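You operate a simulated robot arm through the tools that you are given. There is no shell and no other tool. Be economical: measure what you need, move in short steps, check, and stop when the job is done.

Carry out the task below with a simulated two-armed robot. There is one attempt and no reset: what you move stays moved.

TASK
Switch the socket off, plug in the lead, then run the shutter up to its top stop.
Fine: push the safety pin in and switch off.
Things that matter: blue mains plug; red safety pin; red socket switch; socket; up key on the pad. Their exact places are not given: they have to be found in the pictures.

The check looks at the end state, three seconds after you hand in, the way a careful person would. Anything else that was tipped, shoved, dropped, spilled or broken makes it a failure.

THE ROBOT
Two 7-joint arms with fingered hands on one trunk, on a base that drives. Base frame: it is fixed to the floor where the robot stands at the start and does not move with it; the origin is under the middle of the robot, x ahead of it, y to its left, z up; the surface under the hand at the start is at about z = 0.87. Readings come in m, rad, newtons and seconds.
The left shoulder is at the start at [0.06, 0.138, 0.847], the right one opposite. With the tool pointing down near the work surface each hand reaches from about 0.36 to 0.92 m from the robot's upright axis, wherever it stands, measured 20 degrees to its own side. Places, roughly: red safety pin [0.8, 0.7, 1.3]; red socket switch [0.5, 0, 0.9]; socket [0.5, -0.1, 0.9]; up key on the pad [0.5, 0.5, 0.9]. Payload 4 kg a hand.
Tool frame (each hand has its own): the origin (TCP) lies between the finger pads and is the grasp point; the fingertips stand 0.036 m ahead of it; z points along the fingers, y is the line along which they close. Largest opening 0.12 m; the body of the gripper starts 0.042 m behind the TCP. The gripper is a hand of 5 fingers: y runs from the thumb to the fingers, the wrist lies at [-0.015, -0.109, -0.2] in the tool frame, and closing takes about 1.5 s.
Orientation is that of the tool frame in the base frame, as [roll, pitch, yaw] about the fixed x, y, z axes, in that order (R = Rz(yaw) Ry(pitch) Rx(roll)). With the fingers straight down and the wrist toward the robot, the tool's x, y and z point along [0, 1, 0], [1, 0, 0] and [0, 0, -1] of the base frame.

THE INTERFACE
- The arms move only by the tool jog_arm. It takes "left_motion", "right_motion" or both (then of equal length, played together; a hand with none holds still); each is a list of rows, each a list of 7 numbers: the shift along the tool's x, y, z in m, then the turn, a rotation vector about the tool's x, y, z in rad, then the opening in per cent of the stroke, from 0 (shut) to 100 (fully open). In form: [[dx, dy, dz, wx, wy, wz, jaw], ...]. A call has 1 to 20 rows; each row is the pose to reach, as a shift and turn from the pose commanded when the call began, along the tool's axes at that moment. Rows are played at 5 a second. More than 0.05 m and 0.15 rad between two rows, or a gripper value outside its range, and nothing of the call is played. Where a pose cannot be reached the arm comes as near as it can. A force on the tool above 50 N (or 10 N above the force at the start of the call, whichever is more), or a blocked arm, ends the call early, and 0.2 s more pass. The fingers move at their own pace (about 0.153 m/s each) and stop on an object; they squeeze with about 28 N. The grip force told is the motor's: it shows also when the fingers shut on nothing. Time passes only in rows, and 0.2 s behind the last, so rows that repeat a pose let the fingers close. It gives the time, the measured TCP pose, the force on the tool (base axes), the opening and the grip force at its end, in the units of the frame above (readings bear some noise), with the torque about the TCP (base axes, N m) and any sound that the robot's microphone picked up.
- Cameras (640 x 400 px; columns grow to the right, rows downward): "scene" is now at [0.0574, 0.0267, 1.5071]; the picture's right is [0.30, -0.96, 0.00], its down [-0.42, -0.13, -0.90] and it looks along [0.86, 0.27, -0.44] (base axes); focal length 241 px, centre (320, 200). "left" rides on the left gripper at [-0.069, -0.079, -0.131] in its tool frame; the picture's right is [-0.78, -0.29, 0.55], its down [0.55, -0.73, 0.40] and it looks along [0.29, 0.61, 0.74] (tool axes); focal length 222 px, centre (320, 200). "right" rides on the right gripper at [0.069, -0.079, -0.131] in its tool frame; the picture's right is [-0.78, 0.29, -0.55], its down [-0.55, -0.73, 0.40] and it looks along [-0.29, 0.61, 0.74] (tool axes); focal length 222 px, centre (320, 200).
- capture(camera): a new picture of that camera. No time passes.
- slide_trunk(by): slides the trunk up (or, below 0, down) by that many m; the arms and the scene camera ride with it, the base frame stays. It gives what a move gives, with no picture.
- drive_base(legs): drives the robot by 1 to 6 legs, each [ahead, left, turn to the left] in m, m and rad, along the robot's own axes; the way and the turn of a leg run together, so that a leg with both is an arc; at most 1.5 m and 3.142 rad a leg. The arms and the cameras ride along, it lands a little off, and it stops where it bumps. It gives what a move gives.
- hand_shape(shape, hand): the hand has 5 fingers and takes this shape, open, in about a second: jaw (thumb against the fingers, like two jaws); tri (thumb and two fingers); tip (a fingertip pinch); poke (one finger out to press); point (the index stretched); flat (the hand flat); cup (the hand cupped); fist (a fist). The gripper value then closes the fingers along that shape, each until it touches; the sizes above hold for jaw. It gives what a move gives, with no picture.
- aim_head(pan, tilt): turns the head with the scene camera to pan (to the left, within 1.501 rad either way) and tilt (down, from -0.506 to 1.204), counted from straight ahead of the robot. It gives what a move gives.
- pixel_to_xyz(camera, pixels): for up to 12 pixels [column, row] of the newest picture of that camera ("zoom" is the newest enlarged one), the place [x, y, z] in the base frame of the surface seen there, good to about 0.003 m. No time passes.
- close_up(camera, box): a new picture of the part [left, top, right, bottom] of that camera's present view, enlarged. No time passes.
- hand_in(): hands the job in; it is judged then, once.

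Go step by step. Measure first, check grasps and placings, and put right what went wrong. The budget is 80 turns and 78 pictures, counting those below and the enlarged ones. Unless the task says otherwise, let go and move clear before handing in, and close with one line.

The tools are called after ">>>" by a JSON object that holds its "op" and its "data". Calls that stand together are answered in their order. jog_arm: Moves the arms, as the interface text tells. Its arguments: {"type":"object","properties":{"left_motion":{"type":"array","items":{"type":"array","items":{"type":"number"}}},"right_motion":{"type":"array","items":{"type":"array","items":{"type":"number"}}}},"required":[]} The other tools are called the same way: slide_trunk (by) slides the trunk up or down; hand_shape (shape, hand) gives the hand a shape; drive_base (legs) drives the base; aim_head (pan, tilt) turns the head that bears the scene camera; capture (camera) takes a picture; pixel_to_xyz (camera, pixels) gives the place of the surface under pixels of a picture; close_up (camera, box) takes an enlarged picture of a part of a camera's view; hand_in () hands the job in.

At the start:

```text
clock: 0.0
left_tool_pos: [0.3318, 0.358, 1.4353]
left_orientation: [-3.141, -0.001, 1.57]
left_force: [-0.9, 0.4, 0.5]
left_wrist_torque: [-0.03, 0.01, 0.01]
left_grip_width: 0.1197
left_grasp_force: 0.1
left_shape: jaw
right_tool_pos: [0.4121, 0.0254, 1.4357]
right_orientation: [3.14, 0.0, 1.572]
right_force: [0.7, -0.7, 0.6]
right_wrist_torque: [0.01, -0.01, 0.01]
right_grip_width: 0.1199
right_grasp_force: 0.1
right_shape: jaw
trunk travel left (down, up): [-0.425, 0.165]
robot x, y, heading: [0.0021, 0.0008, -0.0]
head pan, tilt: [0.3, 0.459]
```

scene: 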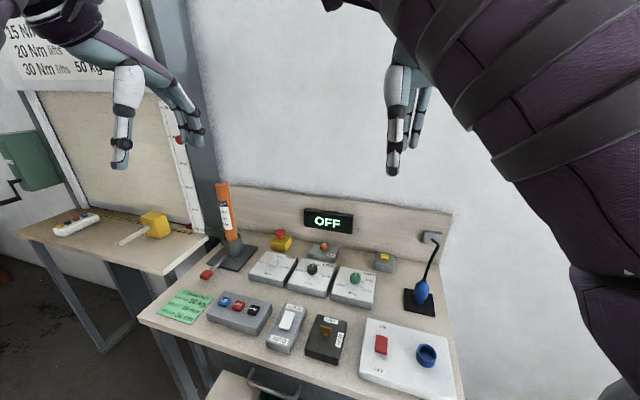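
right: 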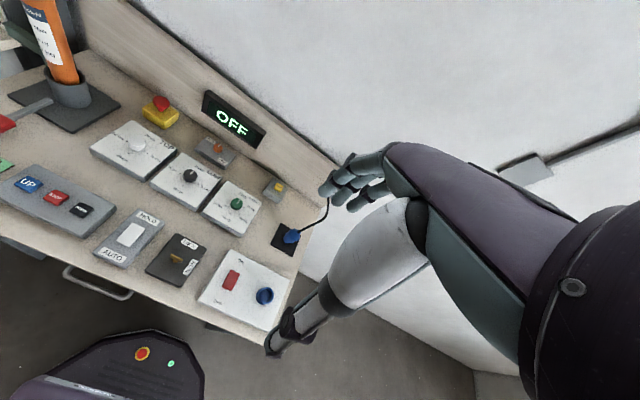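
left: 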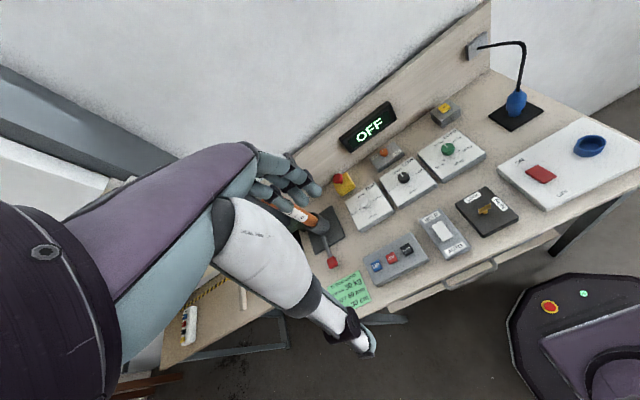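

The first pictures show the socket plate near (410,350), the plug near (421,292), the pad near (238,310), and something red near (180,138). I'll enlarge these.

>>> {"op": "close_up", "data": {"camera": "scene", "box": [340, 220, 480, 400]}}

>>> {"op": "close_up", "data": {"camera": "scene", "box": [150, 220, 350, 370]}}

>>> {"op": "aim_head", "data": {"pan": 0.75, "tilt": 0.2}}

>>> {"op": "capture", "data": {"camera": "scene"}}

```text
2.22 times, centred on (410, 310) of scene
```

zoom: 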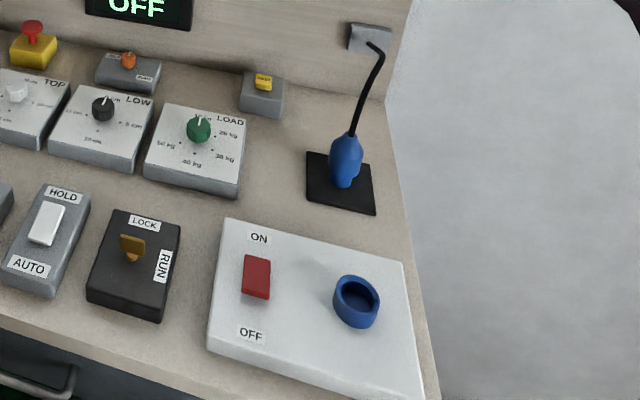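

```text
2.67 times, centred on (250, 295) of scene
```

zoom: 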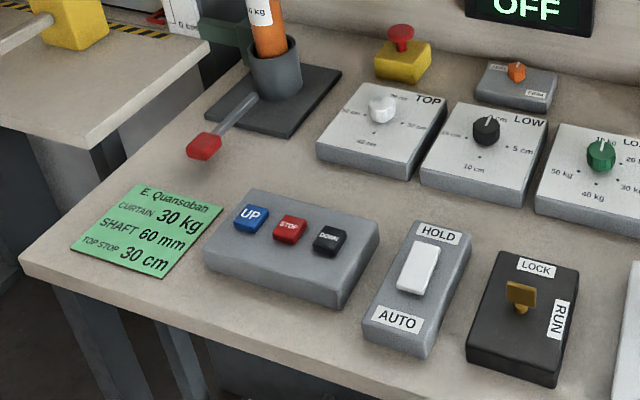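

```text
clock: 0.9
left_tool_pos: [0.3331, 0.3576, 1.4351]
left_orientation: [3.141, 0.0, 1.571]
left_force: [0.3, 0.6, -0.5]
left_wrist_torque: [0.01, 0.01, 0.01]
left_grip_width: 0.1197
left_grasp_force: 0.0
left_shape: jaw
right_tool_pos: [0.4122, 0.0252, 1.4351]
right_orientation: [3.141, 0.001, 1.572]
right_force: [-0.4, 0.7, -0.2]
right_wrist_torque: [0.0, 0.0, 0.01]
right_grip_width: 0.1197
right_grasp_force: 0.2
right_shape: jaw
trunk travel left (down, up): [-0.425, 0.165]
robot x, y, heading: [0.0003, 0.001, 0.002]
head pan, tilt: [0.75, 0.201]
```

```text
72 pictures are left
```

scene: 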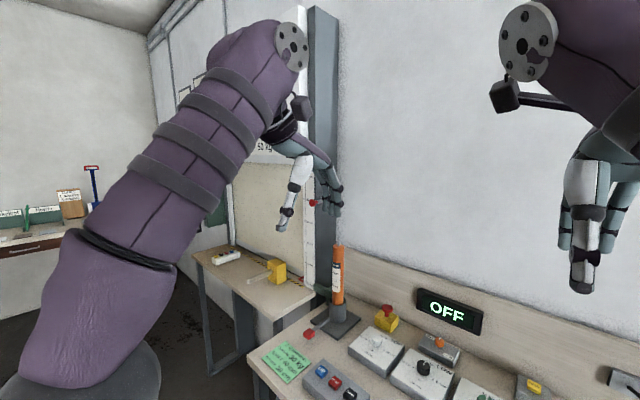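

The hand hides the shutter and the pin area. I'll get close-ups of what is visible and measure the important pixels.

>>> {"op": "close_up", "data": {"camera": "scene", "box": [220, 130, 380, 330]}}

>>> {"op": "pixel_to_xyz", "data": {"camera": "scene", "pixels": [[312, 203], [321, 370], [335, 383], [349, 393], [247, 356], [338, 250], [318, 130], [308, 334], [227, 256], [330, 203]]}}

>>> {"op": "aim_head", "data": {"pan": 0.1, "tilt": 0.7}}

>>> {"op": "capture", "data": {"camera": "scene"}}

```text
2.00 times, centred on (300, 230) of scene
```

zoom: 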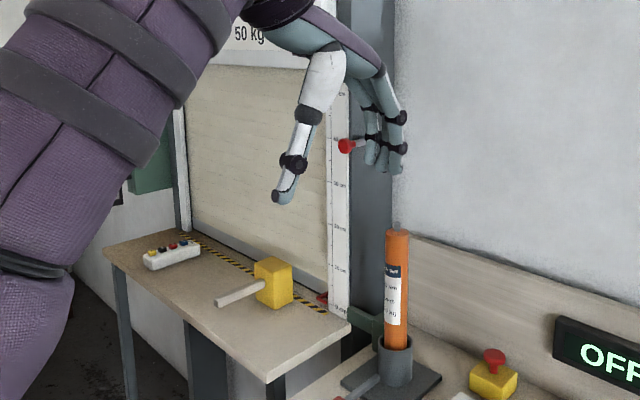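

```text
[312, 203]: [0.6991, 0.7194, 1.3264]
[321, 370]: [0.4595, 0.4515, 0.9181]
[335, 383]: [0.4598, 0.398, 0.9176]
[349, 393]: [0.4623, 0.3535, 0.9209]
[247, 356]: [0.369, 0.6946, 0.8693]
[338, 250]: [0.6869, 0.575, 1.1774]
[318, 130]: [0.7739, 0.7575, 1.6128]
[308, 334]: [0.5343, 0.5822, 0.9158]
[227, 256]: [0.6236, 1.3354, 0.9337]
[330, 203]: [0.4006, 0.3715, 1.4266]
```

```text
clock: 1.9
left_tool_pos: [0.3319, 0.3587, 1.4359]
left_orientation: [3.141, 0.001, 1.572]
left_force: [0.7, 0.2, 0.6]
left_wrist_torque: [-0.01, -0.01, 0.04]
left_grip_width: 0.1199
left_grasp_force: 0.1
left_shape: jaw
right_tool_pos: [0.4122, 0.0251, 1.4346]
right_orientation: [-3.141, 0.001, 1.57]
right_force: [-0.7, -0.1, 0.0]
right_wrist_torque: [-0.02, 0.02, 0.01]
right_grip_width: 0.1199
right_grasp_force: 0.1
right_shape: jaw
trunk travel left (down, up): [-0.425, 0.165]
robot x, y, heading: [0.0006, 0.0004, -0.002]
head pan, tilt: [0.099, 0.7]
```

```text
70 pictures are left
```

scene: 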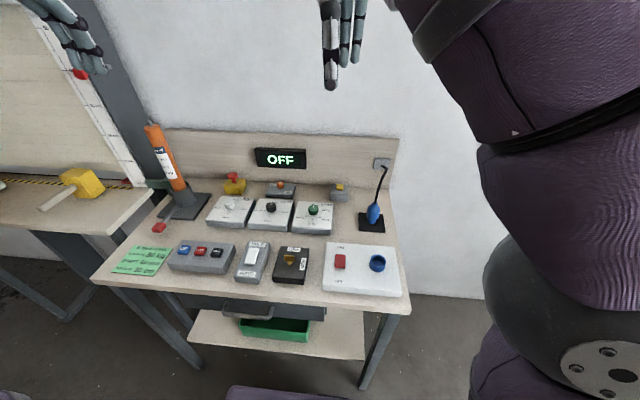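

Now I'll look at the knobs, key and socket plate in detail and measure the socket, switch and plug.

>>> {"op": "close_up", "data": {"camera": "scene", "box": [200, 165, 350, 240]}}

>>> {"op": "close_up", "data": {"camera": "scene", "box": [100, 220, 250, 290]}}

>>> {"op": "close_up", "data": {"camera": "scene", "box": [230, 230, 320, 290]}}

>>> {"op": "close_up", "data": {"camera": "scene", "box": [315, 150, 415, 300]}}

>>> {"op": "pixel_to_xyz", "data": {"camera": "zoom", "pixels": [[280, 305], [280, 325], [280, 285], [375, 302], [385, 282], [375, 320], [366, 180], [366, 165], [345, 190], [385, 190], [440, 320], [392, 50]]}}

```text
4.27 times, centred on (275, 202) of scene
```

zoom: 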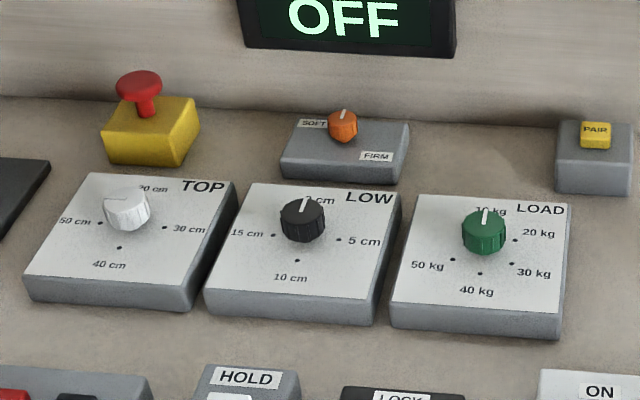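

```text
4.27 times, centred on (175, 255) of scene
```

zoom: 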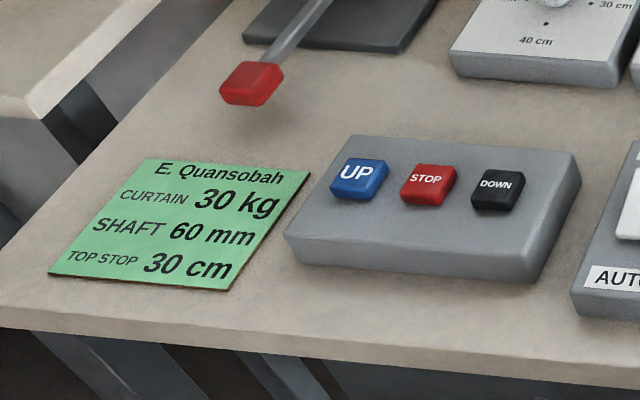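

```text
6.67 times, centred on (275, 260) of scene
```

zoom: 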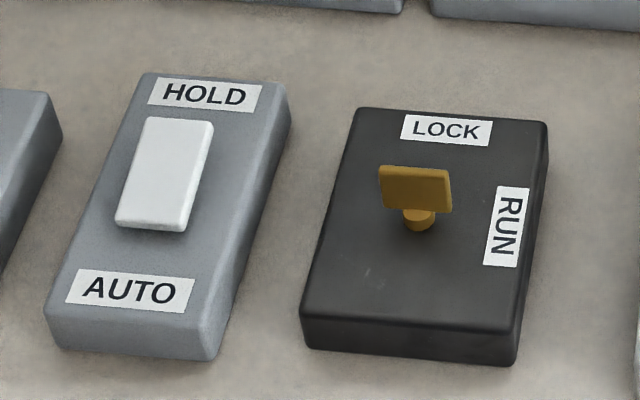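

```text
2.67 times, centred on (365, 225) of scene
```

zoom: 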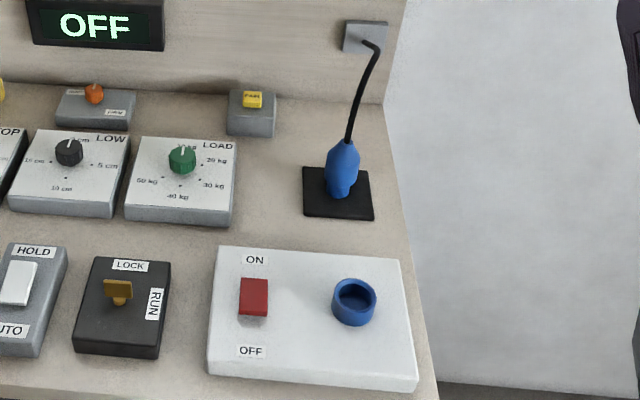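

```text
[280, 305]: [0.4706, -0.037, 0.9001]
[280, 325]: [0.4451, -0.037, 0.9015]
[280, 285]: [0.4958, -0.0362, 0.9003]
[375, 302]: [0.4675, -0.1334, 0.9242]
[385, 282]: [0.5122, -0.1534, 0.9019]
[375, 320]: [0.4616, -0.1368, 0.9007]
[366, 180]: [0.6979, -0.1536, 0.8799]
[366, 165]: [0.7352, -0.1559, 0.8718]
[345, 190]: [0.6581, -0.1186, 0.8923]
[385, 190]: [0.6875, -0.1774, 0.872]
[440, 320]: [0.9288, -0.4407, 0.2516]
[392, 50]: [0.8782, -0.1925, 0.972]
```

My last measuring pixels were guesses; the picture shows the rocker at (254,297), the ring at (354,302) and the plug at (342,165). I'll measure those properly.

>>> {"op": "pixel_to_xyz", "data": {"camera": "zoom", "pixels": [[254, 297], [254, 283], [253, 311], [354, 283], [354, 322], [335, 300], [374, 300], [354, 297], [343, 150], [341, 188], [330, 165], [356, 165]]}}

>>> {"op": "close_up", "data": {"camera": "scene", "box": [350, 160, 395, 235]}}

>>> {"op": "pixel_to_xyz", "data": {"camera": "zoom", "pixels": [[320, 200], [320, 330], [320, 300], [270, 330], [400, 330]]}}

>>> {"op": "close_up", "data": {"camera": "scene", "box": [325, 240, 395, 285]}}

>>> {"op": "close_up", "data": {"camera": "right", "box": [140, 160, 340, 330]}}

```text
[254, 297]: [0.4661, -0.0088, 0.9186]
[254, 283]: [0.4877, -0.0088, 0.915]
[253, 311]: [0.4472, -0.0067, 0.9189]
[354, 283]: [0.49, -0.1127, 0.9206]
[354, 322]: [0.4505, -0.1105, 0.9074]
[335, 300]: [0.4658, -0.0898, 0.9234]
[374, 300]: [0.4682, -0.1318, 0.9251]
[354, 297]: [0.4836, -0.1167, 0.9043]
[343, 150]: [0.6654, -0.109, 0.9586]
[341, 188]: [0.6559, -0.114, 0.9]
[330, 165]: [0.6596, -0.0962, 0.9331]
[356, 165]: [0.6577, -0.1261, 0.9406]
```

```text
5.33 times, centred on (372, 198) of scene
```

zoom: 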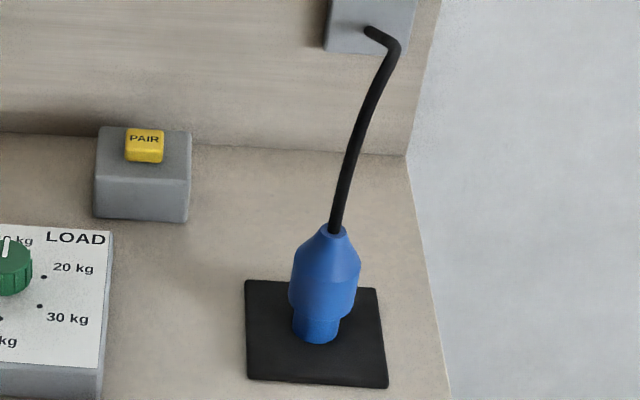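

```text
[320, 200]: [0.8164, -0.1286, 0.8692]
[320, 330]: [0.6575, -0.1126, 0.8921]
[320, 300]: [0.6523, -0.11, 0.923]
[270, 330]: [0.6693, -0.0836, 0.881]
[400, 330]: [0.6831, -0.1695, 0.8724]
```

```text
8.89 times, centred on (360, 262) of scene
```

zoom: 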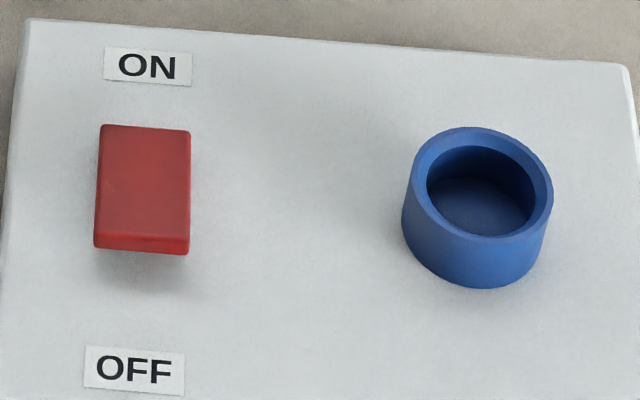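

```text
2.35 times, centred on (240, 245) of right
```

zoom: 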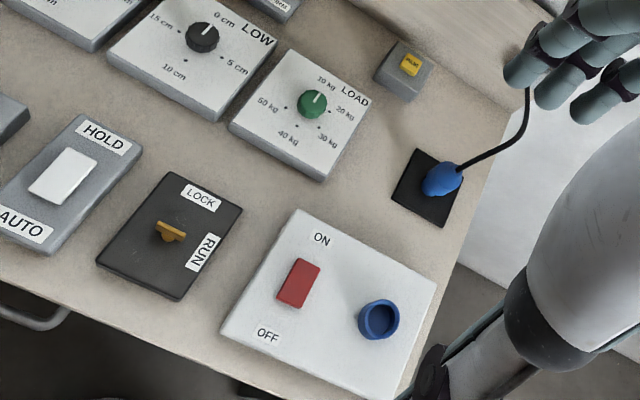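

The rocker's far (ON) edge sits lower, so it is ON now. The socket ring is at about (0.47,-0.111) with its top at z 0.924, and the plug is at about (0.667,-0.111). I'll give both hands the poke shape and check where the fingertip is.

>>> {"op": "hand_shape", "data": {"hand": "right", "shape": "poke"}}

>>> {"op": "hand_shape", "data": {"hand": "left", "shape": "poke"}}

>>> {"op": "aim_head", "data": {"pan": 0.3, "tilt": 0.2}}

>>> {"op": "capture", "data": {"camera": "scene"}}

>>> {"op": "capture", "data": {"camera": "right"}}

```text
clock: 2.8
left_tool_pos: [0.3316, 0.3586, 1.4371]
left_orientation: [3.141, 0.0, 1.571]
left_force: [-0.5, 0.3, 0.4]
left_wrist_torque: [0.03, 0.0, -0.04]
left_grip_width: 0.1197
left_grasp_force: 0.1
left_shape: jaw
right_tool_pos: [0.4114, 0.0261, 1.4365]
right_orientation: [3.141, 0.001, 1.572]
right_force: [0.5, 0.1, 0.2]
right_wrist_torque: [0.01, 0.02, 0.01]
right_grip_width: 0.0
right_grasp_force: 0.0
right_shape: poke
trunk travel left (down, up): [-0.425, 0.165]
robot x, y, heading: [-0.0007, 0.0033, 0.002]
head pan, tilt: [0.099, 0.7]
```

```text
clock: 3.7
left_tool_pos: [0.3321, 0.3585, 1.4357]
left_orientation: [3.142, 0.001, 1.571]
left_force: [0.4, 0.5, 0.6]
left_wrist_torque: [0.02, 0.02, 0.0]
left_grip_width: 0.0
left_grasp_force: 0.0
left_shape: poke
right_tool_pos: [0.4128, 0.0263, 1.4354]
right_orientation: [-3.141, 0.0, 1.571]
right_force: [0.2, -0.9, 0.1]
right_wrist_torque: [-0.01, 0.0, 0.0]
right_grip_width: 0.0003
right_grasp_force: 0.1
right_shape: poke
trunk travel left (down, up): [-0.425, 0.165]
robot x, y, heading: [-0.0001, 0.0019, 0.0]
head pan, tilt: [0.099, 0.7]
```

```text
clock: 4.7
left_tool_pos: [0.332, 0.3578, 1.4361]
left_orientation: [3.141, -0.001, 1.57]
left_force: [-0.1, -0.3, 0.1]
left_wrist_torque: [0.0, 0.0, 0.03]
left_grip_width: 0.0002
left_grasp_force: 0.0
left_shape: poke
right_tool_pos: [0.4125, 0.0249, 1.4362]
right_orientation: [-3.141, 0.0, 1.571]
right_force: [-0.1, -0.6, -0.1]
right_wrist_torque: [0.0, -0.03, 0.0]
right_grip_width: 0.0001
right_grasp_force: 0.1
right_shape: poke
trunk travel left (down, up): [-0.425, 0.165]
robot x, y, heading: [0.0011, -0.0018, 0.002]
head pan, tilt: [0.3, 0.201]
```

```text
62 pictures are left
```

scene: 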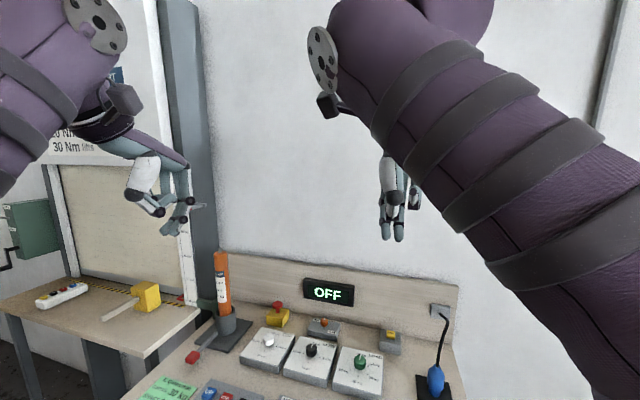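

```text
61 pictures are left
```

right: 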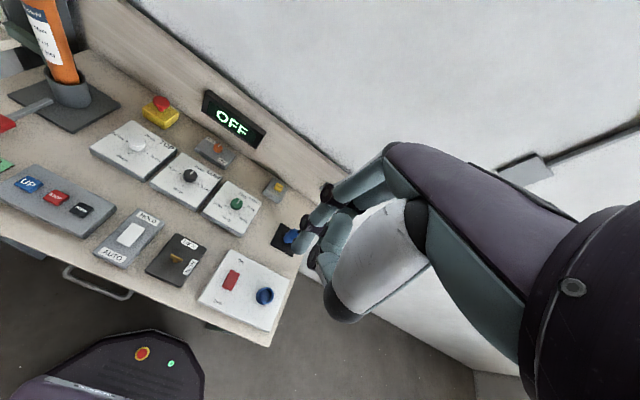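

The poke shape is hard to read here, so I'll enlarge the right hand near (320,230) and measure its tip.

>>> {"op": "close_up", "data": {"camera": "right", "box": [260, 140, 480, 340]}}

>>> {"op": "close_up", "data": {"camera": "scene", "box": [350, 140, 450, 250]}}

>>> {"op": "pixel_to_xyz", "data": {"camera": "scene", "pixels": [[384, 235], [398, 238], [414, 205], [390, 210], [164, 230], [204, 207]]}}

>>> {"op": "pixel_to_xyz", "data": {"camera": "right", "pixels": [[300, 243], [318, 256], [326, 188], [345, 305]]}}

```text
2.00 times, centred on (370, 240) of right
```

zoom: 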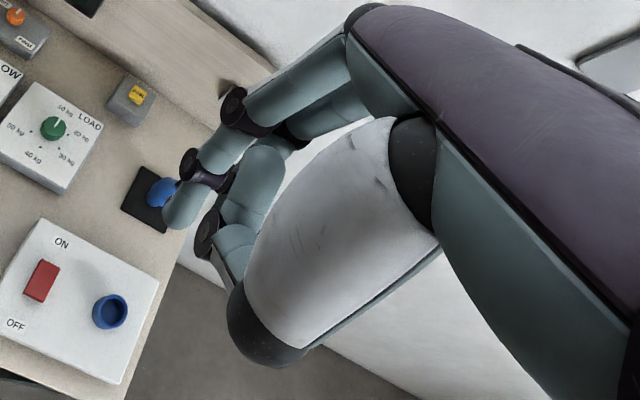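

```text
3.64 times, centred on (400, 195) of scene
```

zoom: 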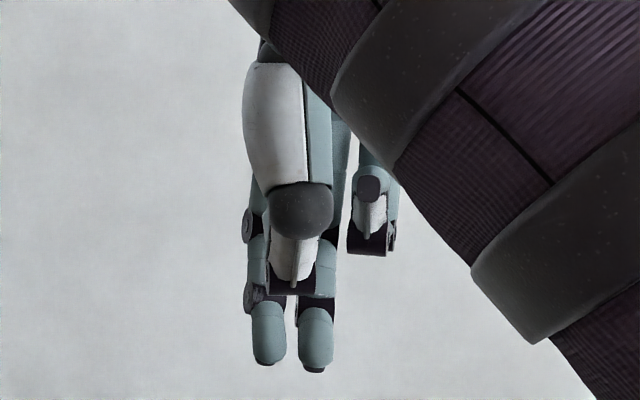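

```text
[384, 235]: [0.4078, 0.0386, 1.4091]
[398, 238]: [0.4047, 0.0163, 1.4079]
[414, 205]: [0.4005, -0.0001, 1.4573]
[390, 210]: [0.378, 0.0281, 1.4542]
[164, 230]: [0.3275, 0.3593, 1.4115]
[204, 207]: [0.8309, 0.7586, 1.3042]
```

```text
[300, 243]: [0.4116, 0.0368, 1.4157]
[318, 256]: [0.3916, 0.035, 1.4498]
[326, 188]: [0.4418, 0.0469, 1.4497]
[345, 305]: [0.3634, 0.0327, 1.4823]
```

Two digits reach the same depth in poke (y 0.038 and 0.016). I'll try "point" for a single finger.

>>> {"op": "hand_shape", "data": {"hand": "right", "shape": "point"}}

>>> {"op": "close_up", "data": {"camera": "scene", "box": [350, 140, 450, 250]}}

>>> {"op": "close_up", "data": {"camera": "right", "box": [240, 140, 460, 340]}}

```text
clock: 5.6
left_tool_pos: [0.3322, 0.3579, 1.435]
left_orientation: [-3.141, 0.001, 1.571]
left_force: [0.6, 0.3, -0.1]
left_wrist_torque: [-0.03, 0.0, -0.04]
left_grip_width: 0.0
left_grasp_force: 0.1
left_shape: poke
right_tool_pos: [0.4122, 0.0251, 1.4347]
right_orientation: [-3.14, 0.0, 1.572]
right_force: [0.8, 0.3, 0.0]
right_wrist_torque: [-0.01, 0.01, 0.01]
right_grip_width: 0.1143
right_grasp_force: 0.0
right_shape: point
trunk travel left (down, up): [-0.425, 0.165]
robot x, y, heading: [-0.0, 0.0035, -0.001]
head pan, tilt: [0.3, 0.201]
```

```text
3.64 times, centred on (400, 195) of scene
```

zoom: 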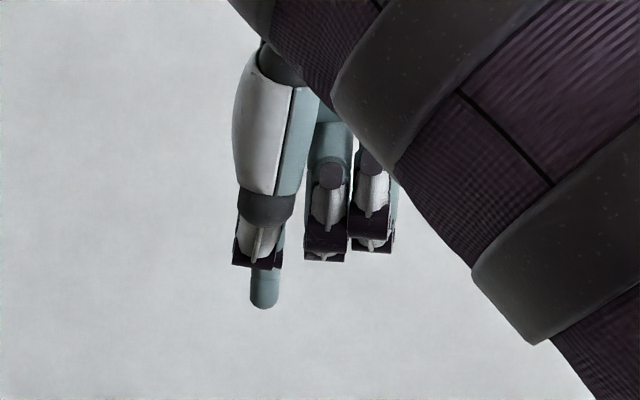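

```text
2.00 times, centred on (350, 240) of right
```

zoom: 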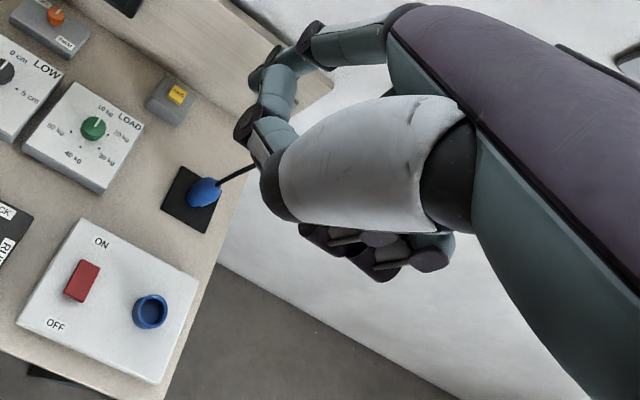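

Poke puts two fingertips at about TCP+0.03 m, centred on the TCP, which suits pressing. I'll go back to poke and bring both hands to hover over the rocker and the UP key.

>>> {"op": "hand_shape", "data": {"hand": "right", "shape": "poke"}}

>>> {"op": "jog_arm", "data": {"right_motion": [[-0.0034, 0.0035, 0.0445, 0, 0, 0, 100], [-0.0067, 0.007, 0.089, 0, 0, 0, 100], [-0.01, 0.0105, 0.1335, 0, 0, 0, 100], [-0.0134, 0.014, 0.178, 0, 0, 0, 100], [-0.0168, 0.0175, 0.2225, 0, 0, 0, 100], [-0.02, 0.021, 0.267, 0, 0, 0, 100], [-0.0235, 0.0245, 0.3115, 0, 0, 0, 100], [-0.0268, 0.028, 0.356, 0, 0, 0, 100], [-0.03, 0.0315, 0.4, 0, 0, 0, 100], [-0.0335, 0.035, 0.435, 0, 0, 0, 100], [-0.0335, 0.035, 0.435, 0, 0, 0, 100]], "left_motion": [[0.0093, 0.0128, 0.034, 0, 0, 0, 100], [0.0186, 0.0256, 0.068, 0, 0, 0, 100], [0.0279, 0.0384, 0.102, 0, 0, 0, 100], [0.0372, 0.0512, 0.136, 0, 0, 0, 100], [0.0465, 0.064, 0.17, 0, 0, 0, 100], [0.0558, 0.0768, 0.204, 0, 0, 0, 100], [0.0651, 0.0896, 0.238, 0, 0, 0, 100], [0.0744, 0.1024, 0.272, 0, 0, 0, 100], [0.0837, 0.1152, 0.306, 0, 0, 0, 100], [0.093, 0.128, 0.34, 0, 0, 0, 100], [0.093, 0.128, 0.38, 0, 0, 0, 100]]}}

>>> {"op": "aim_head", "data": {"pan": 0.3, "tilt": 0.6}}

>>> {"op": "capture", "data": {"camera": "scene"}}

>>> {"op": "capture", "data": {"camera": "right"}}

```text
clock: 6.5
left_tool_pos: [0.3321, 0.3588, 1.4355]
left_orientation: [-3.141, 0.0, 1.571]
left_force: [-0.1, -0.1, 0.2]
left_wrist_torque: [0.0, -0.01, -0.01]
left_grip_width: 0.0
left_grasp_force: 0.0
left_shape: poke
right_tool_pos: [0.4121, 0.0252, 1.4355]
right_orientation: [-3.139, -0.001, 1.569]
right_force: [0.0, -0.3, 0.3]
right_wrist_torque: [0.02, 0.0, 0.0]
right_grip_width: 0.0001
right_grasp_force: 0.0
right_shape: poke
trunk travel left (down, up): [-0.425, 0.165]
robot x, y, heading: [0.0008, -0.0005, 0.002]
head pan, tilt: [0.3, 0.201]
```

```text
clock: 8.9
left_tool_pos: [0.4609, 0.4517, 1.0553]
left_orientation: [-3.141, -0.001, 1.573]
left_force: [-0.3, -0.1, -0.2]
left_wrist_torque: [0.01, 0.0, -0.01]
left_grip_width: 0.0
left_grasp_force: 0.1
left_shape: poke
right_tool_pos: [0.4464, -0.0093, 1.0002]
right_orientation: [-3.141, 0.002, 1.571]
right_force: [0.3, 0.2, -0.3]
right_wrist_torque: [0.04, 0.0, 0.04]
right_grip_width: 0.0
right_grasp_force: 0.1
right_shape: poke
trunk travel left (down, up): [-0.425, 0.165]
robot x, y, heading: [-0.0001, 0.0033, -0.002]
head pan, tilt: [0.3, 0.201]
```

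```text
clock: 9.7
left_tool_pos: [0.4615, 0.4509, 1.0568]
left_orientation: [3.14, 0.001, 1.569]
left_force: [0.6, 0.2, -0.3]
left_wrist_torque: [0.01, 0.01, 0.02]
left_grip_width: 0.0
left_grasp_force: 0.1
left_shape: poke
right_tool_pos: [0.4476, -0.0087, 0.9995]
right_orientation: [-3.141, 0.0, 1.571]
right_force: [0.5, -0.6, -0.6]
right_wrist_torque: [0.0, -0.02, 0.0]
right_grip_width: 0.0
right_grasp_force: 0.0
right_shape: poke
trunk travel left (down, up): [-0.425, 0.165]
robot x, y, heading: [0.0004, 0.0011, -0.001]
head pan, tilt: [0.3, 0.6]
```

```text
56 pictures are left
```

scene: 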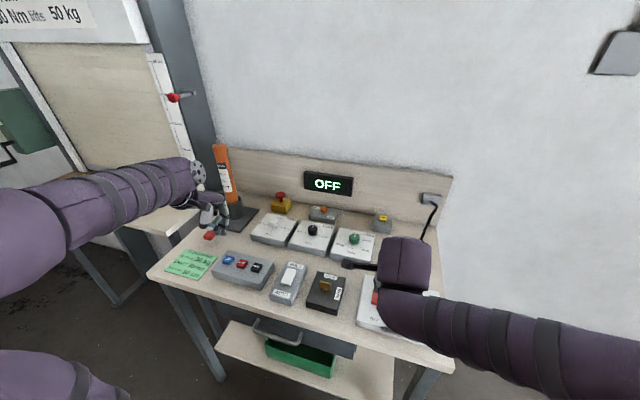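

```text
55 pictures are left
```

right: 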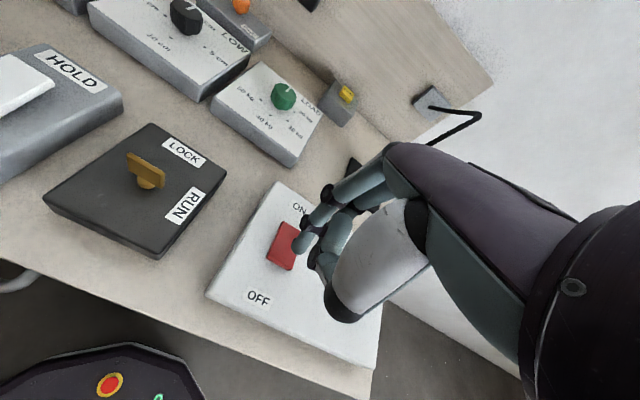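

The right hand hovers above the rocker's near edge. I'll press down gently there, then lift.

>>> {"op": "close_up", "data": {"camera": "scene", "box": [0, 0, 260, 260]}}

>>> {"op": "jog_arm", "data": {"right_motion": [[0, -0.002, 0.03, 0, 0, 0, 0], [0, -0.002, 0.042, 0, 0, 0, 0], [0, -0.002, 0.047, 0, 0, 0, 0], [0, -0.002, 0.052, 0, 0, 0, 0], [0, -0.002, 0.057, 0, 0, 0, 0], [0, -0.002, 0.061, 0, 0, 0, 0], [0, -0.002, 0.061, 0, 0, 0, 0]]}}

>>> {"op": "close_up", "data": {"camera": "right", "box": [200, 150, 420, 340]}}

```text
1.54 times, centred on (130, 130) of scene
```

zoom: 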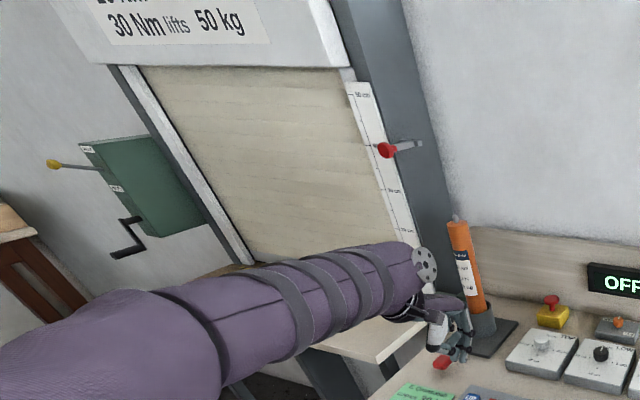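

```text
clock: 11.3
left_tool_pos: [0.4587, 0.4505, 1.057]
left_orientation: [3.14, 0.0, 1.57]
left_force: [0.1, -0.3, 0.7]
left_wrist_torque: [0.02, 0.01, 0.01]
left_grip_width: 0.0002
left_grasp_force: 0.1
left_shape: poke
right_tool_pos: [0.4433, -0.0069, 0.9433]
right_orientation: [3.135, -0.001, 1.573]
right_force: [-8.0, -2.1, 41.0]
right_wrist_torque: [-0.28, 0.26, 0.03]
right_grip_width: 0.0
right_grasp_force: 0.0
right_shape: poke
trunk travel left (down, up): [-0.425, 0.165]
robot x, y, heading: [-0.0013, 0.0006, -0.001]
head pan, tilt: [0.3, 0.6]
```

```text
2.11 times, centred on (310, 245) of right
```

zoom: 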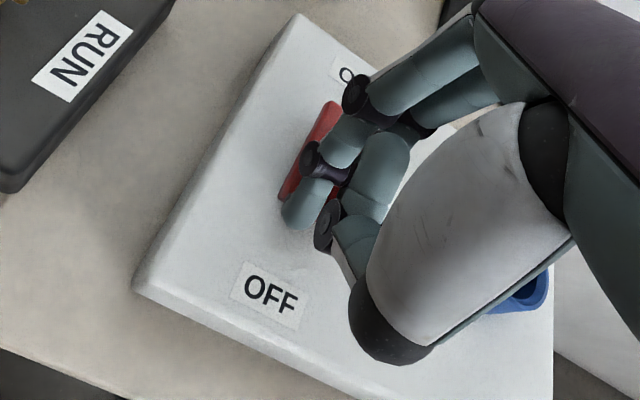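

The press reached 41 N. I'll lift and look at the rocker.

>>> {"op": "jog_arm", "data": {"right_motion": [[0, -0.0, -0.03, 0, 0, 0, 0], [0, 0, -0.07, 0, 0, 0, 0], [-0.04, 0, -0.1, 0, 0, 0, 0], [-0.08, 0, -0.12, 0, 0, 0, 0], [-0.12, 0, -0.13, 0, 0, 0, 0], [-0.16, 0, -0.14, 0, 0, 0, 0], [-0.16, 0, -0.14, 0, 0, 0, 0]]}}

>>> {"op": "aim_head", "data": {"pan": 0.1, "tilt": 0.7}}

>>> {"op": "close_up", "data": {"camera": "scene", "box": [315, 150, 415, 300]}}

>>> {"op": "close_up", "data": {"camera": "right", "box": [0, 100, 400, 400]}}

```text
clock: 12.9
left_tool_pos: [0.4607, 0.4501, 1.0561]
left_orientation: [3.141, -0.001, 1.571]
left_force: [0.2, -0.2, 0.4]
left_wrist_torque: [0.03, -0.01, 0.0]
left_grip_width: 0.0
left_grasp_force: 0.0
left_shape: poke
right_tool_pos: [0.4453, -0.1686, 1.0801]
right_orientation: [3.142, 0.001, 1.571]
right_force: [-0.4, 0.7, -0.1]
right_wrist_torque: [0.03, -0.01, 0.01]
right_grip_width: 0.0
right_grasp_force: 0.1
right_shape: poke
trunk travel left (down, up): [-0.425, 0.165]
robot x, y, heading: [0.0024, 0.002, -0.0]
head pan, tilt: [0.3, 0.6]
```

```text
clock: 13.7
left_tool_pos: [0.461, 0.4505, 1.0561]
left_orientation: [-3.141, -0.001, 1.571]
left_force: [0.7, -0.3, 0.7]
left_wrist_torque: [0.01, -0.01, -0.01]
left_grip_width: 0.0
left_grasp_force: 0.0
left_shape: poke
right_tool_pos: [0.4451, -0.1686, 1.0812]
right_orientation: [3.141, -0.001, 1.571]
right_force: [-0.2, 0.9, -0.3]
right_wrist_torque: [-0.03, 0.01, -0.03]
right_grip_width: 0.0001
right_grasp_force: 0.1
right_shape: poke
trunk travel left (down, up): [-0.425, 0.165]
robot x, y, heading: [-0.0003, 0.0002, 0.001]
head pan, tilt: [0.099, 0.7]
```

```text
2.67 times, centred on (365, 225) of scene
```

zoom: 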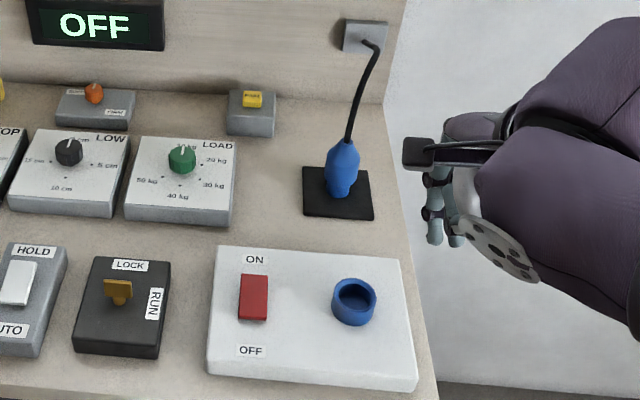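

```text
1.33 times, centred on (200, 250) of right
```

zoom: 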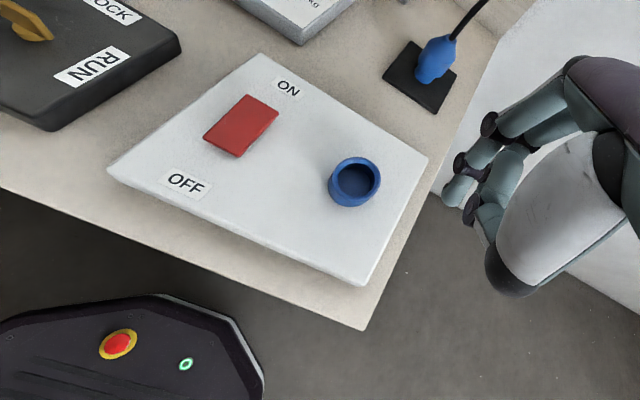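

The rocker has flipped to OFF, with its near edge now down. Next I'll set the right hand to jaw, raise it and turn it to point forward and down at 45° with the jaws closing along y.

>>> {"op": "hand_shape", "data": {"hand": "right", "shape": "jaw"}}

>>> {"op": "jog_arm", "data": {"right_motion": [[0, 0, -0.04, 0, 0, 0, 60], [0, 0, -0.08, 0, 0, 0, 60], [0.005, 0, -0.1, -0.051, 0.051, 0.1235, 60], [0.01, 0, -0.1, -0.102, 0.102, 0.247, 60], [0.015, 0, -0.1, -0.1535, 0.1535, 0.3705, 60], [0.02, 0, -0.1, -0.205, 0.205, 0.494, 60], [0.025, 0, -0.1, -0.256, 0.256, 0.6175, 60], [0.03, 0, -0.1, -0.307, 0.307, 0.741, 60], [0.035, 0, -0.1, -0.358, 0.358, 0.8645, 60], [0.04, 0, -0.1, -0.409, 0.409, 0.988, 60], [0.045, 0, -0.1, -0.4605, 0.4605, 1.1115, 60], [0.05, 0, -0.1, -0.512, 0.512, 1.235, 60], [0.055, 0, -0.1, -0.563, 0.563, 1.3585, 60], [0.0576, 0, -0.1, -0.614, 0.614, 1.482, 60], [0.0576, 0, -0.1, -0.614, 0.614, 1.482, 60]]}}

>>> {"op": "capture", "data": {"camera": "scene"}}

>>> {"op": "capture", "data": {"camera": "right"}}

```text
clock: 14.6
left_tool_pos: [0.4597, 0.4509, 1.0558]
left_orientation: [3.14, -0.001, 1.571]
left_force: [0.2, -0.3, 1.0]
left_wrist_torque: [0.0, -0.04, 0.0]
left_grip_width: 0.0
left_grasp_force: 0.1
left_shape: poke
right_tool_pos: [0.4452, -0.1673, 1.0804]
right_orientation: [-3.141, -0.001, 1.57]
right_force: [-0.2, -0.5, 0.2]
right_wrist_torque: [0.04, 0.02, 0.03]
right_grip_width: 0.1201
right_grasp_force: 0.1
right_shape: jaw
trunk travel left (down, up): [-0.425, 0.165]
robot x, y, heading: [0.0011, 0.0009, -0.002]
head pan, tilt: [0.099, 0.7]
```

```text
clock: 17.8
left_tool_pos: [0.4613, 0.4501, 1.0556]
left_orientation: [3.142, -0.002, 1.57]
left_force: [0.1, 0.3, 1.2]
left_wrist_torque: [0.0, 0.0, 0.03]
left_grip_width: 0.0
left_grasp_force: 0.0
left_shape: poke
right_tool_pos: [0.445, -0.1095, 1.1793]
right_orientation: [-3.141, -0.787, -0.003]
right_force: [-0.4, 0.3, 1.3]
right_wrist_torque: [0.01, 0.01, 0.02]
right_grip_width: 0.0725
right_grasp_force: 0.1
right_shape: jaw
trunk travel left (down, up): [-0.425, 0.165]
robot x, y, heading: [0.0, -0.0004, -0.002]
head pan, tilt: [0.099, 0.7]
```

```text
50 pictures are left
```

scene: 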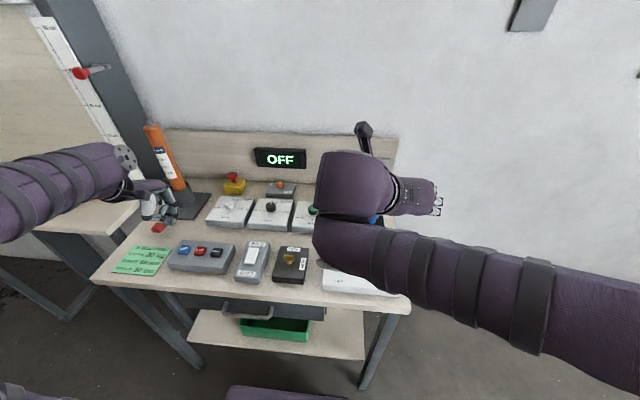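

```text
49 pictures are left
```

right: 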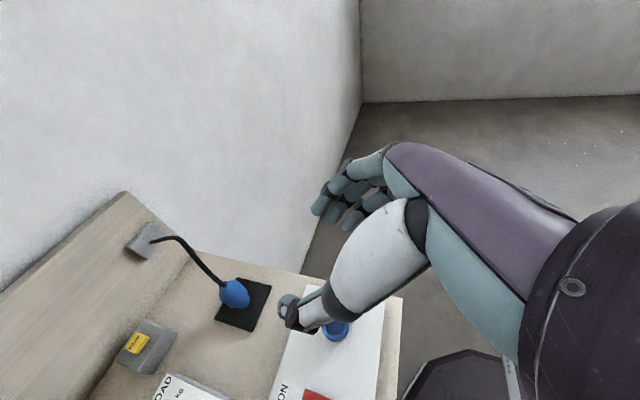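

The orientation is reached and the right camera sees the plug at (235,295). I'll measure the plug's edges and its neighbours.

>>> {"op": "close_up", "data": {"camera": "right", "box": [170, 250, 330, 350]}}

>>> {"op": "pixel_to_xyz", "data": {"camera": "right", "pixels": [[224, 290], [233, 283], [246, 300], [235, 306], [220, 322], [255, 330], [270, 282], [223, 285], [180, 378], [160, 325], [338, 330]]}}

```text
4.00 times, centred on (250, 300) of right
```

zoom: 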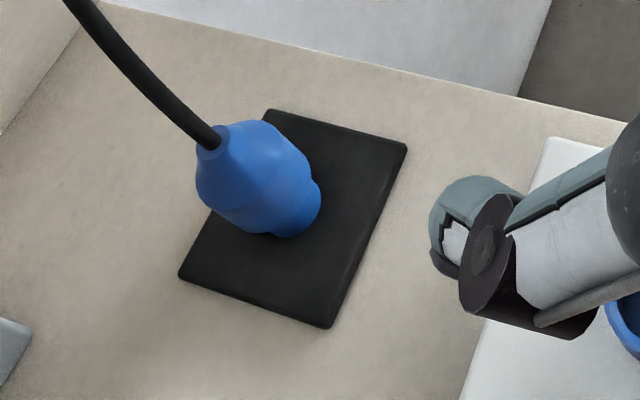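

```text
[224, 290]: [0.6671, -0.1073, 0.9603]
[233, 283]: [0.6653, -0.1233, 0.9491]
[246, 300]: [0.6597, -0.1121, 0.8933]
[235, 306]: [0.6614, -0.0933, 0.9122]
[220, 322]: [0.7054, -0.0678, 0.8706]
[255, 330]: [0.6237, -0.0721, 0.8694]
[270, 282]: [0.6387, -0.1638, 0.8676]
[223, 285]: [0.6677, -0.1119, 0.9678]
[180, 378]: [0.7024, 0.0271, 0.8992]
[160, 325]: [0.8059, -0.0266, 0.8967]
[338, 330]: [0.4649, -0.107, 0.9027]
```

The plug axis is at about (0.670,-0.110) with the body at z 0.90–0.968. I'll approach along the tool axis and stop about 8 cm short to check.

>>> {"op": "jog_arm", "data": {"right_motion": [[-0.003, 0, 0.05, 0, 0, 0, 60], [-0.006, 0, 0.1, 0, 0, 0, 60], [-0.009, 0, 0.15, 0, 0, 0, 60], [-0.012, 0, 0.2, 0, 0, 0, 60], [-0.0156, 0, 0.25, 0, 0, 0, 60], [-0.0156, 0, 0.25, 0, 0, 0, 60]]}}

>>> {"op": "capture", "data": {"camera": "right"}}

>>> {"op": "capture", "data": {"camera": "scene"}}

```text
refused: row 5 steps farther than a row can; nothing moved
```

```text
47 pictures are left
```

right: 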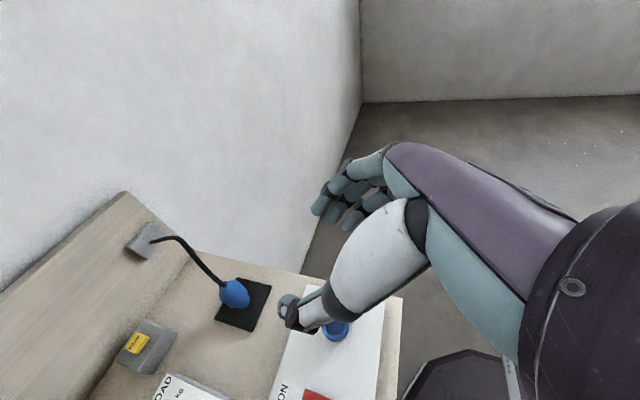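

```text
46 pictures are left
```

scene: 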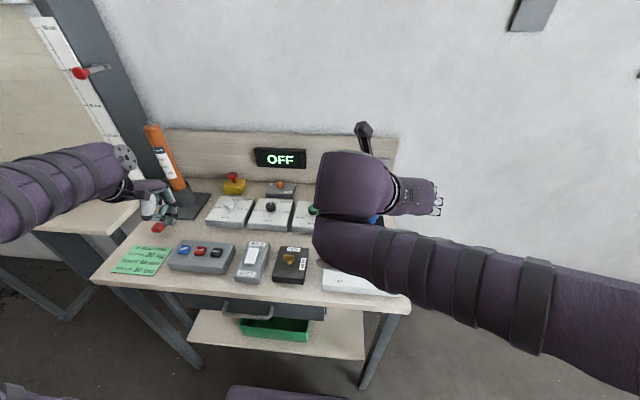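

One row stepped slightly too far and nothing moved. I'll repeat it with smaller steps.

>>> {"op": "jog_arm", "data": {"right_motion": [[-0.003, 0, 0.042, 0, 0, 0, 60], [-0.006, 0, 0.084, 0, 0, 0, 60], [-0.009, 0, 0.126, 0, 0, 0, 60], [-0.012, 0, 0.168, 0, 0, 0, 60], [-0.014, 0, 0.21, 0, 0, 0, 60], [-0.0156, 0, 0.25, 0, 0, 0, 60], [-0.0156, 0, 0.25, 0, 0, 0, 60]]}}

>>> {"op": "capture", "data": {"camera": "right"}}

```text
clock: 19.4
left_tool_pos: [0.461, 0.4494, 1.0557]
left_orientation: [3.141, 0.0, 1.57]
left_force: [0.1, -0.3, 0.2]
left_wrist_torque: [0.0, -0.01, -0.01]
left_grip_width: 0.0
left_grasp_force: 0.1
left_shape: poke
right_tool_pos: [0.6114, -0.1114, 0.9909]
right_orientation: [-3.141, -0.785, 0.0]
right_force: [-0.3, -0.8, -1.0]
right_wrist_torque: [-0.03, 0.0, 0.0]
right_grip_width: 0.0721
right_grasp_force: 0.0
right_shape: jaw
trunk travel left (down, up): [-0.425, 0.165]
robot x, y, heading: [0.0004, 0.0002, 0.002]
head pan, tilt: [0.099, 0.7]
```

```text
45 pictures are left
```

right: 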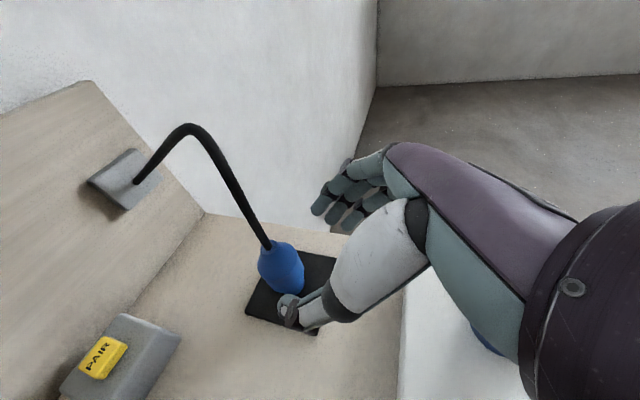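

The plug sits between the thumb at (288,305) and the fingers. I'll advance the last 8 cm and then close.

>>> {"op": "jog_arm", "data": {"right_motion": [[0, -0.0014, 0.03, 0, 0, 0, 65], [0, -0.0014, 0.055, 0, 0, 0, 65], [0, -0.0014, 0.07, 0, 0, 0, 65], [0, -0.0014, 0.083, 0, 0, 0, 65], [0, -0.0014, 0.083, 0, 0, 0, 65]]}}

>>> {"op": "capture", "data": {"camera": "right"}}

```text
clock: 20.6
left_tool_pos: [0.4609, 0.4505, 1.0561]
left_orientation: [-3.142, 0.0, 1.571]
left_force: [1.2, 0.1, -0.9]
left_wrist_torque: [0.01, 0.02, 0.01]
left_grip_width: 0.0001
left_grasp_force: 0.0
left_shape: poke
right_tool_pos: [0.6714, -0.1098, 0.9338]
right_orientation: [3.14, -0.786, 0.002]
right_force: [-0.3, -1.0, -0.1]
right_wrist_torque: [-0.01, 0.01, 0.0]
right_grip_width: 0.0781
right_grasp_force: 0.0
right_shape: jaw
trunk travel left (down, up): [-0.425, 0.165]
robot x, y, heading: [0.0006, 0.0001, -0.001]
head pan, tilt: [0.099, 0.7]
```

```text
44 pictures are left
```

right: 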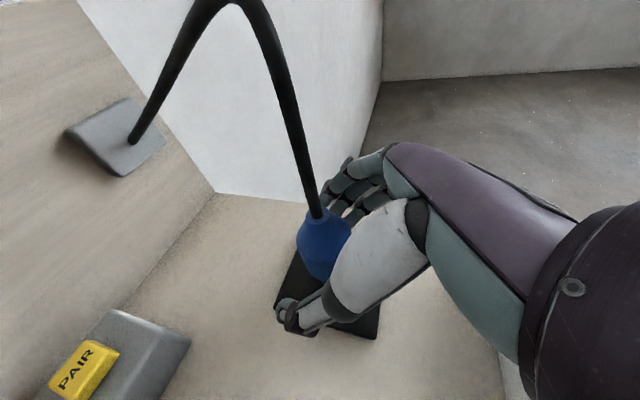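

Everything is lined up and there is no contact. I'll close the hand.

>>> {"op": "jog_arm", "data": {"right_motion": [[0, 0, 0, 0, 0, 0, 40], [0, 0, 0, 0, 0, 0, 20], [0, 0, 0, 0, 0, 0, 0], [0, 0, 0, 0, 0, 0, 0], [0, 0, 0, 0, 0, 0, 0], [0, 0, 0, 0, 0, 0, 0], [0, 0, 0, 0, 0, 0, 0], [0, 0, 0, 0, 0, 0, 0]]}}

>>> {"op": "capture", "data": {"camera": "right"}}

```text
clock: 22.4
left_tool_pos: [0.4613, 0.4497, 1.0559]
left_orientation: [-3.141, 0.0, 1.569]
left_force: [0.2, -0.9, -0.1]
left_wrist_torque: [0.01, 0.01, 0.0]
left_grip_width: 0.0
left_grasp_force: 0.1
left_shape: poke
right_tool_pos: [0.6696, -0.109, 0.9325]
right_orientation: [-3.141, -0.786, -0.001]
right_force: [0.9, 0.7, -0.7]
right_wrist_torque: [0.02, -0.01, 0.04]
right_grip_width: 0.0006
right_grasp_force: 27.6
right_shape: jaw
trunk travel left (down, up): [-0.425, 0.165]
robot x, y, heading: [-0.0012, -0.002, 0.0]
head pan, tilt: [0.099, 0.7]
```

```text
43 pictures are left
```

right: 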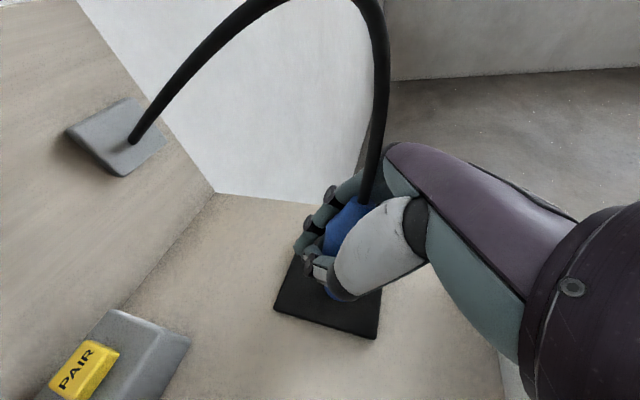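

The width reads 0, so the fingertips met beyond the plug and drew it toward the palm. I'll take a closer look at how it sits.

>>> {"op": "close_up", "data": {"camera": "right", "box": [270, 140, 450, 340]}}

>>> {"op": "capture", "data": {"camera": "scene"}}

>>> {"op": "pixel_to_xyz", "data": {"camera": "right", "pixels": [[345, 222], [335, 240], [330, 292], [350, 208], [322, 263], [310, 235], [366, 195]]}}

>>> {"op": "capture", "data": {"camera": "left"}}

```text
2.00 times, centred on (360, 240) of right
```

zoom: 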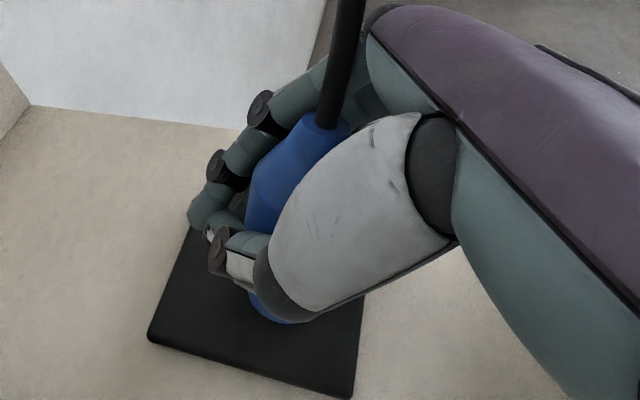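

```text
41 pictures are left
```

scene: 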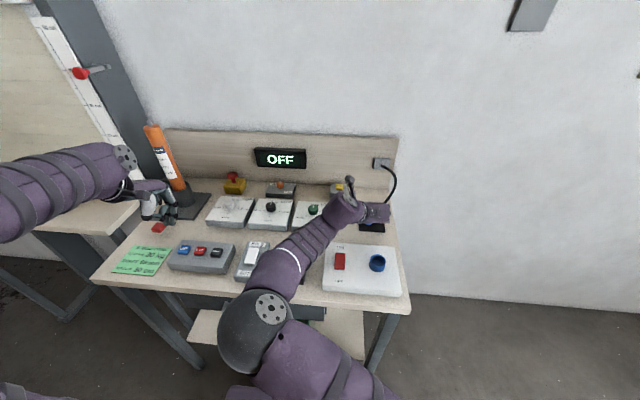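

```text
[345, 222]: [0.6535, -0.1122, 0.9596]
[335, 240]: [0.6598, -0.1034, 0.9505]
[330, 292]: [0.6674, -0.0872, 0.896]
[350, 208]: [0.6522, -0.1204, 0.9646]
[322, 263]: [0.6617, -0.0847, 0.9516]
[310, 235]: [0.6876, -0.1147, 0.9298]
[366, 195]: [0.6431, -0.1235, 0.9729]
```

```text
40 pictures are left
```

left: 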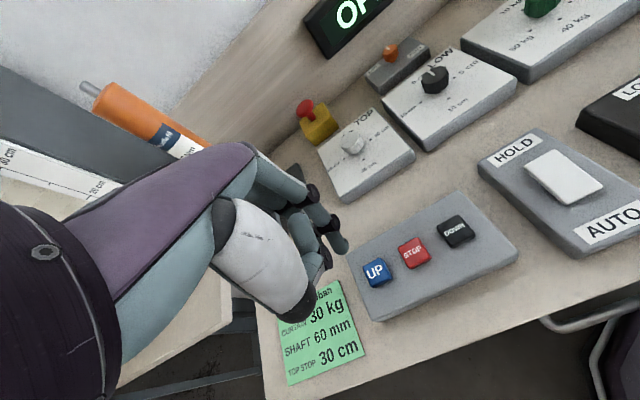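

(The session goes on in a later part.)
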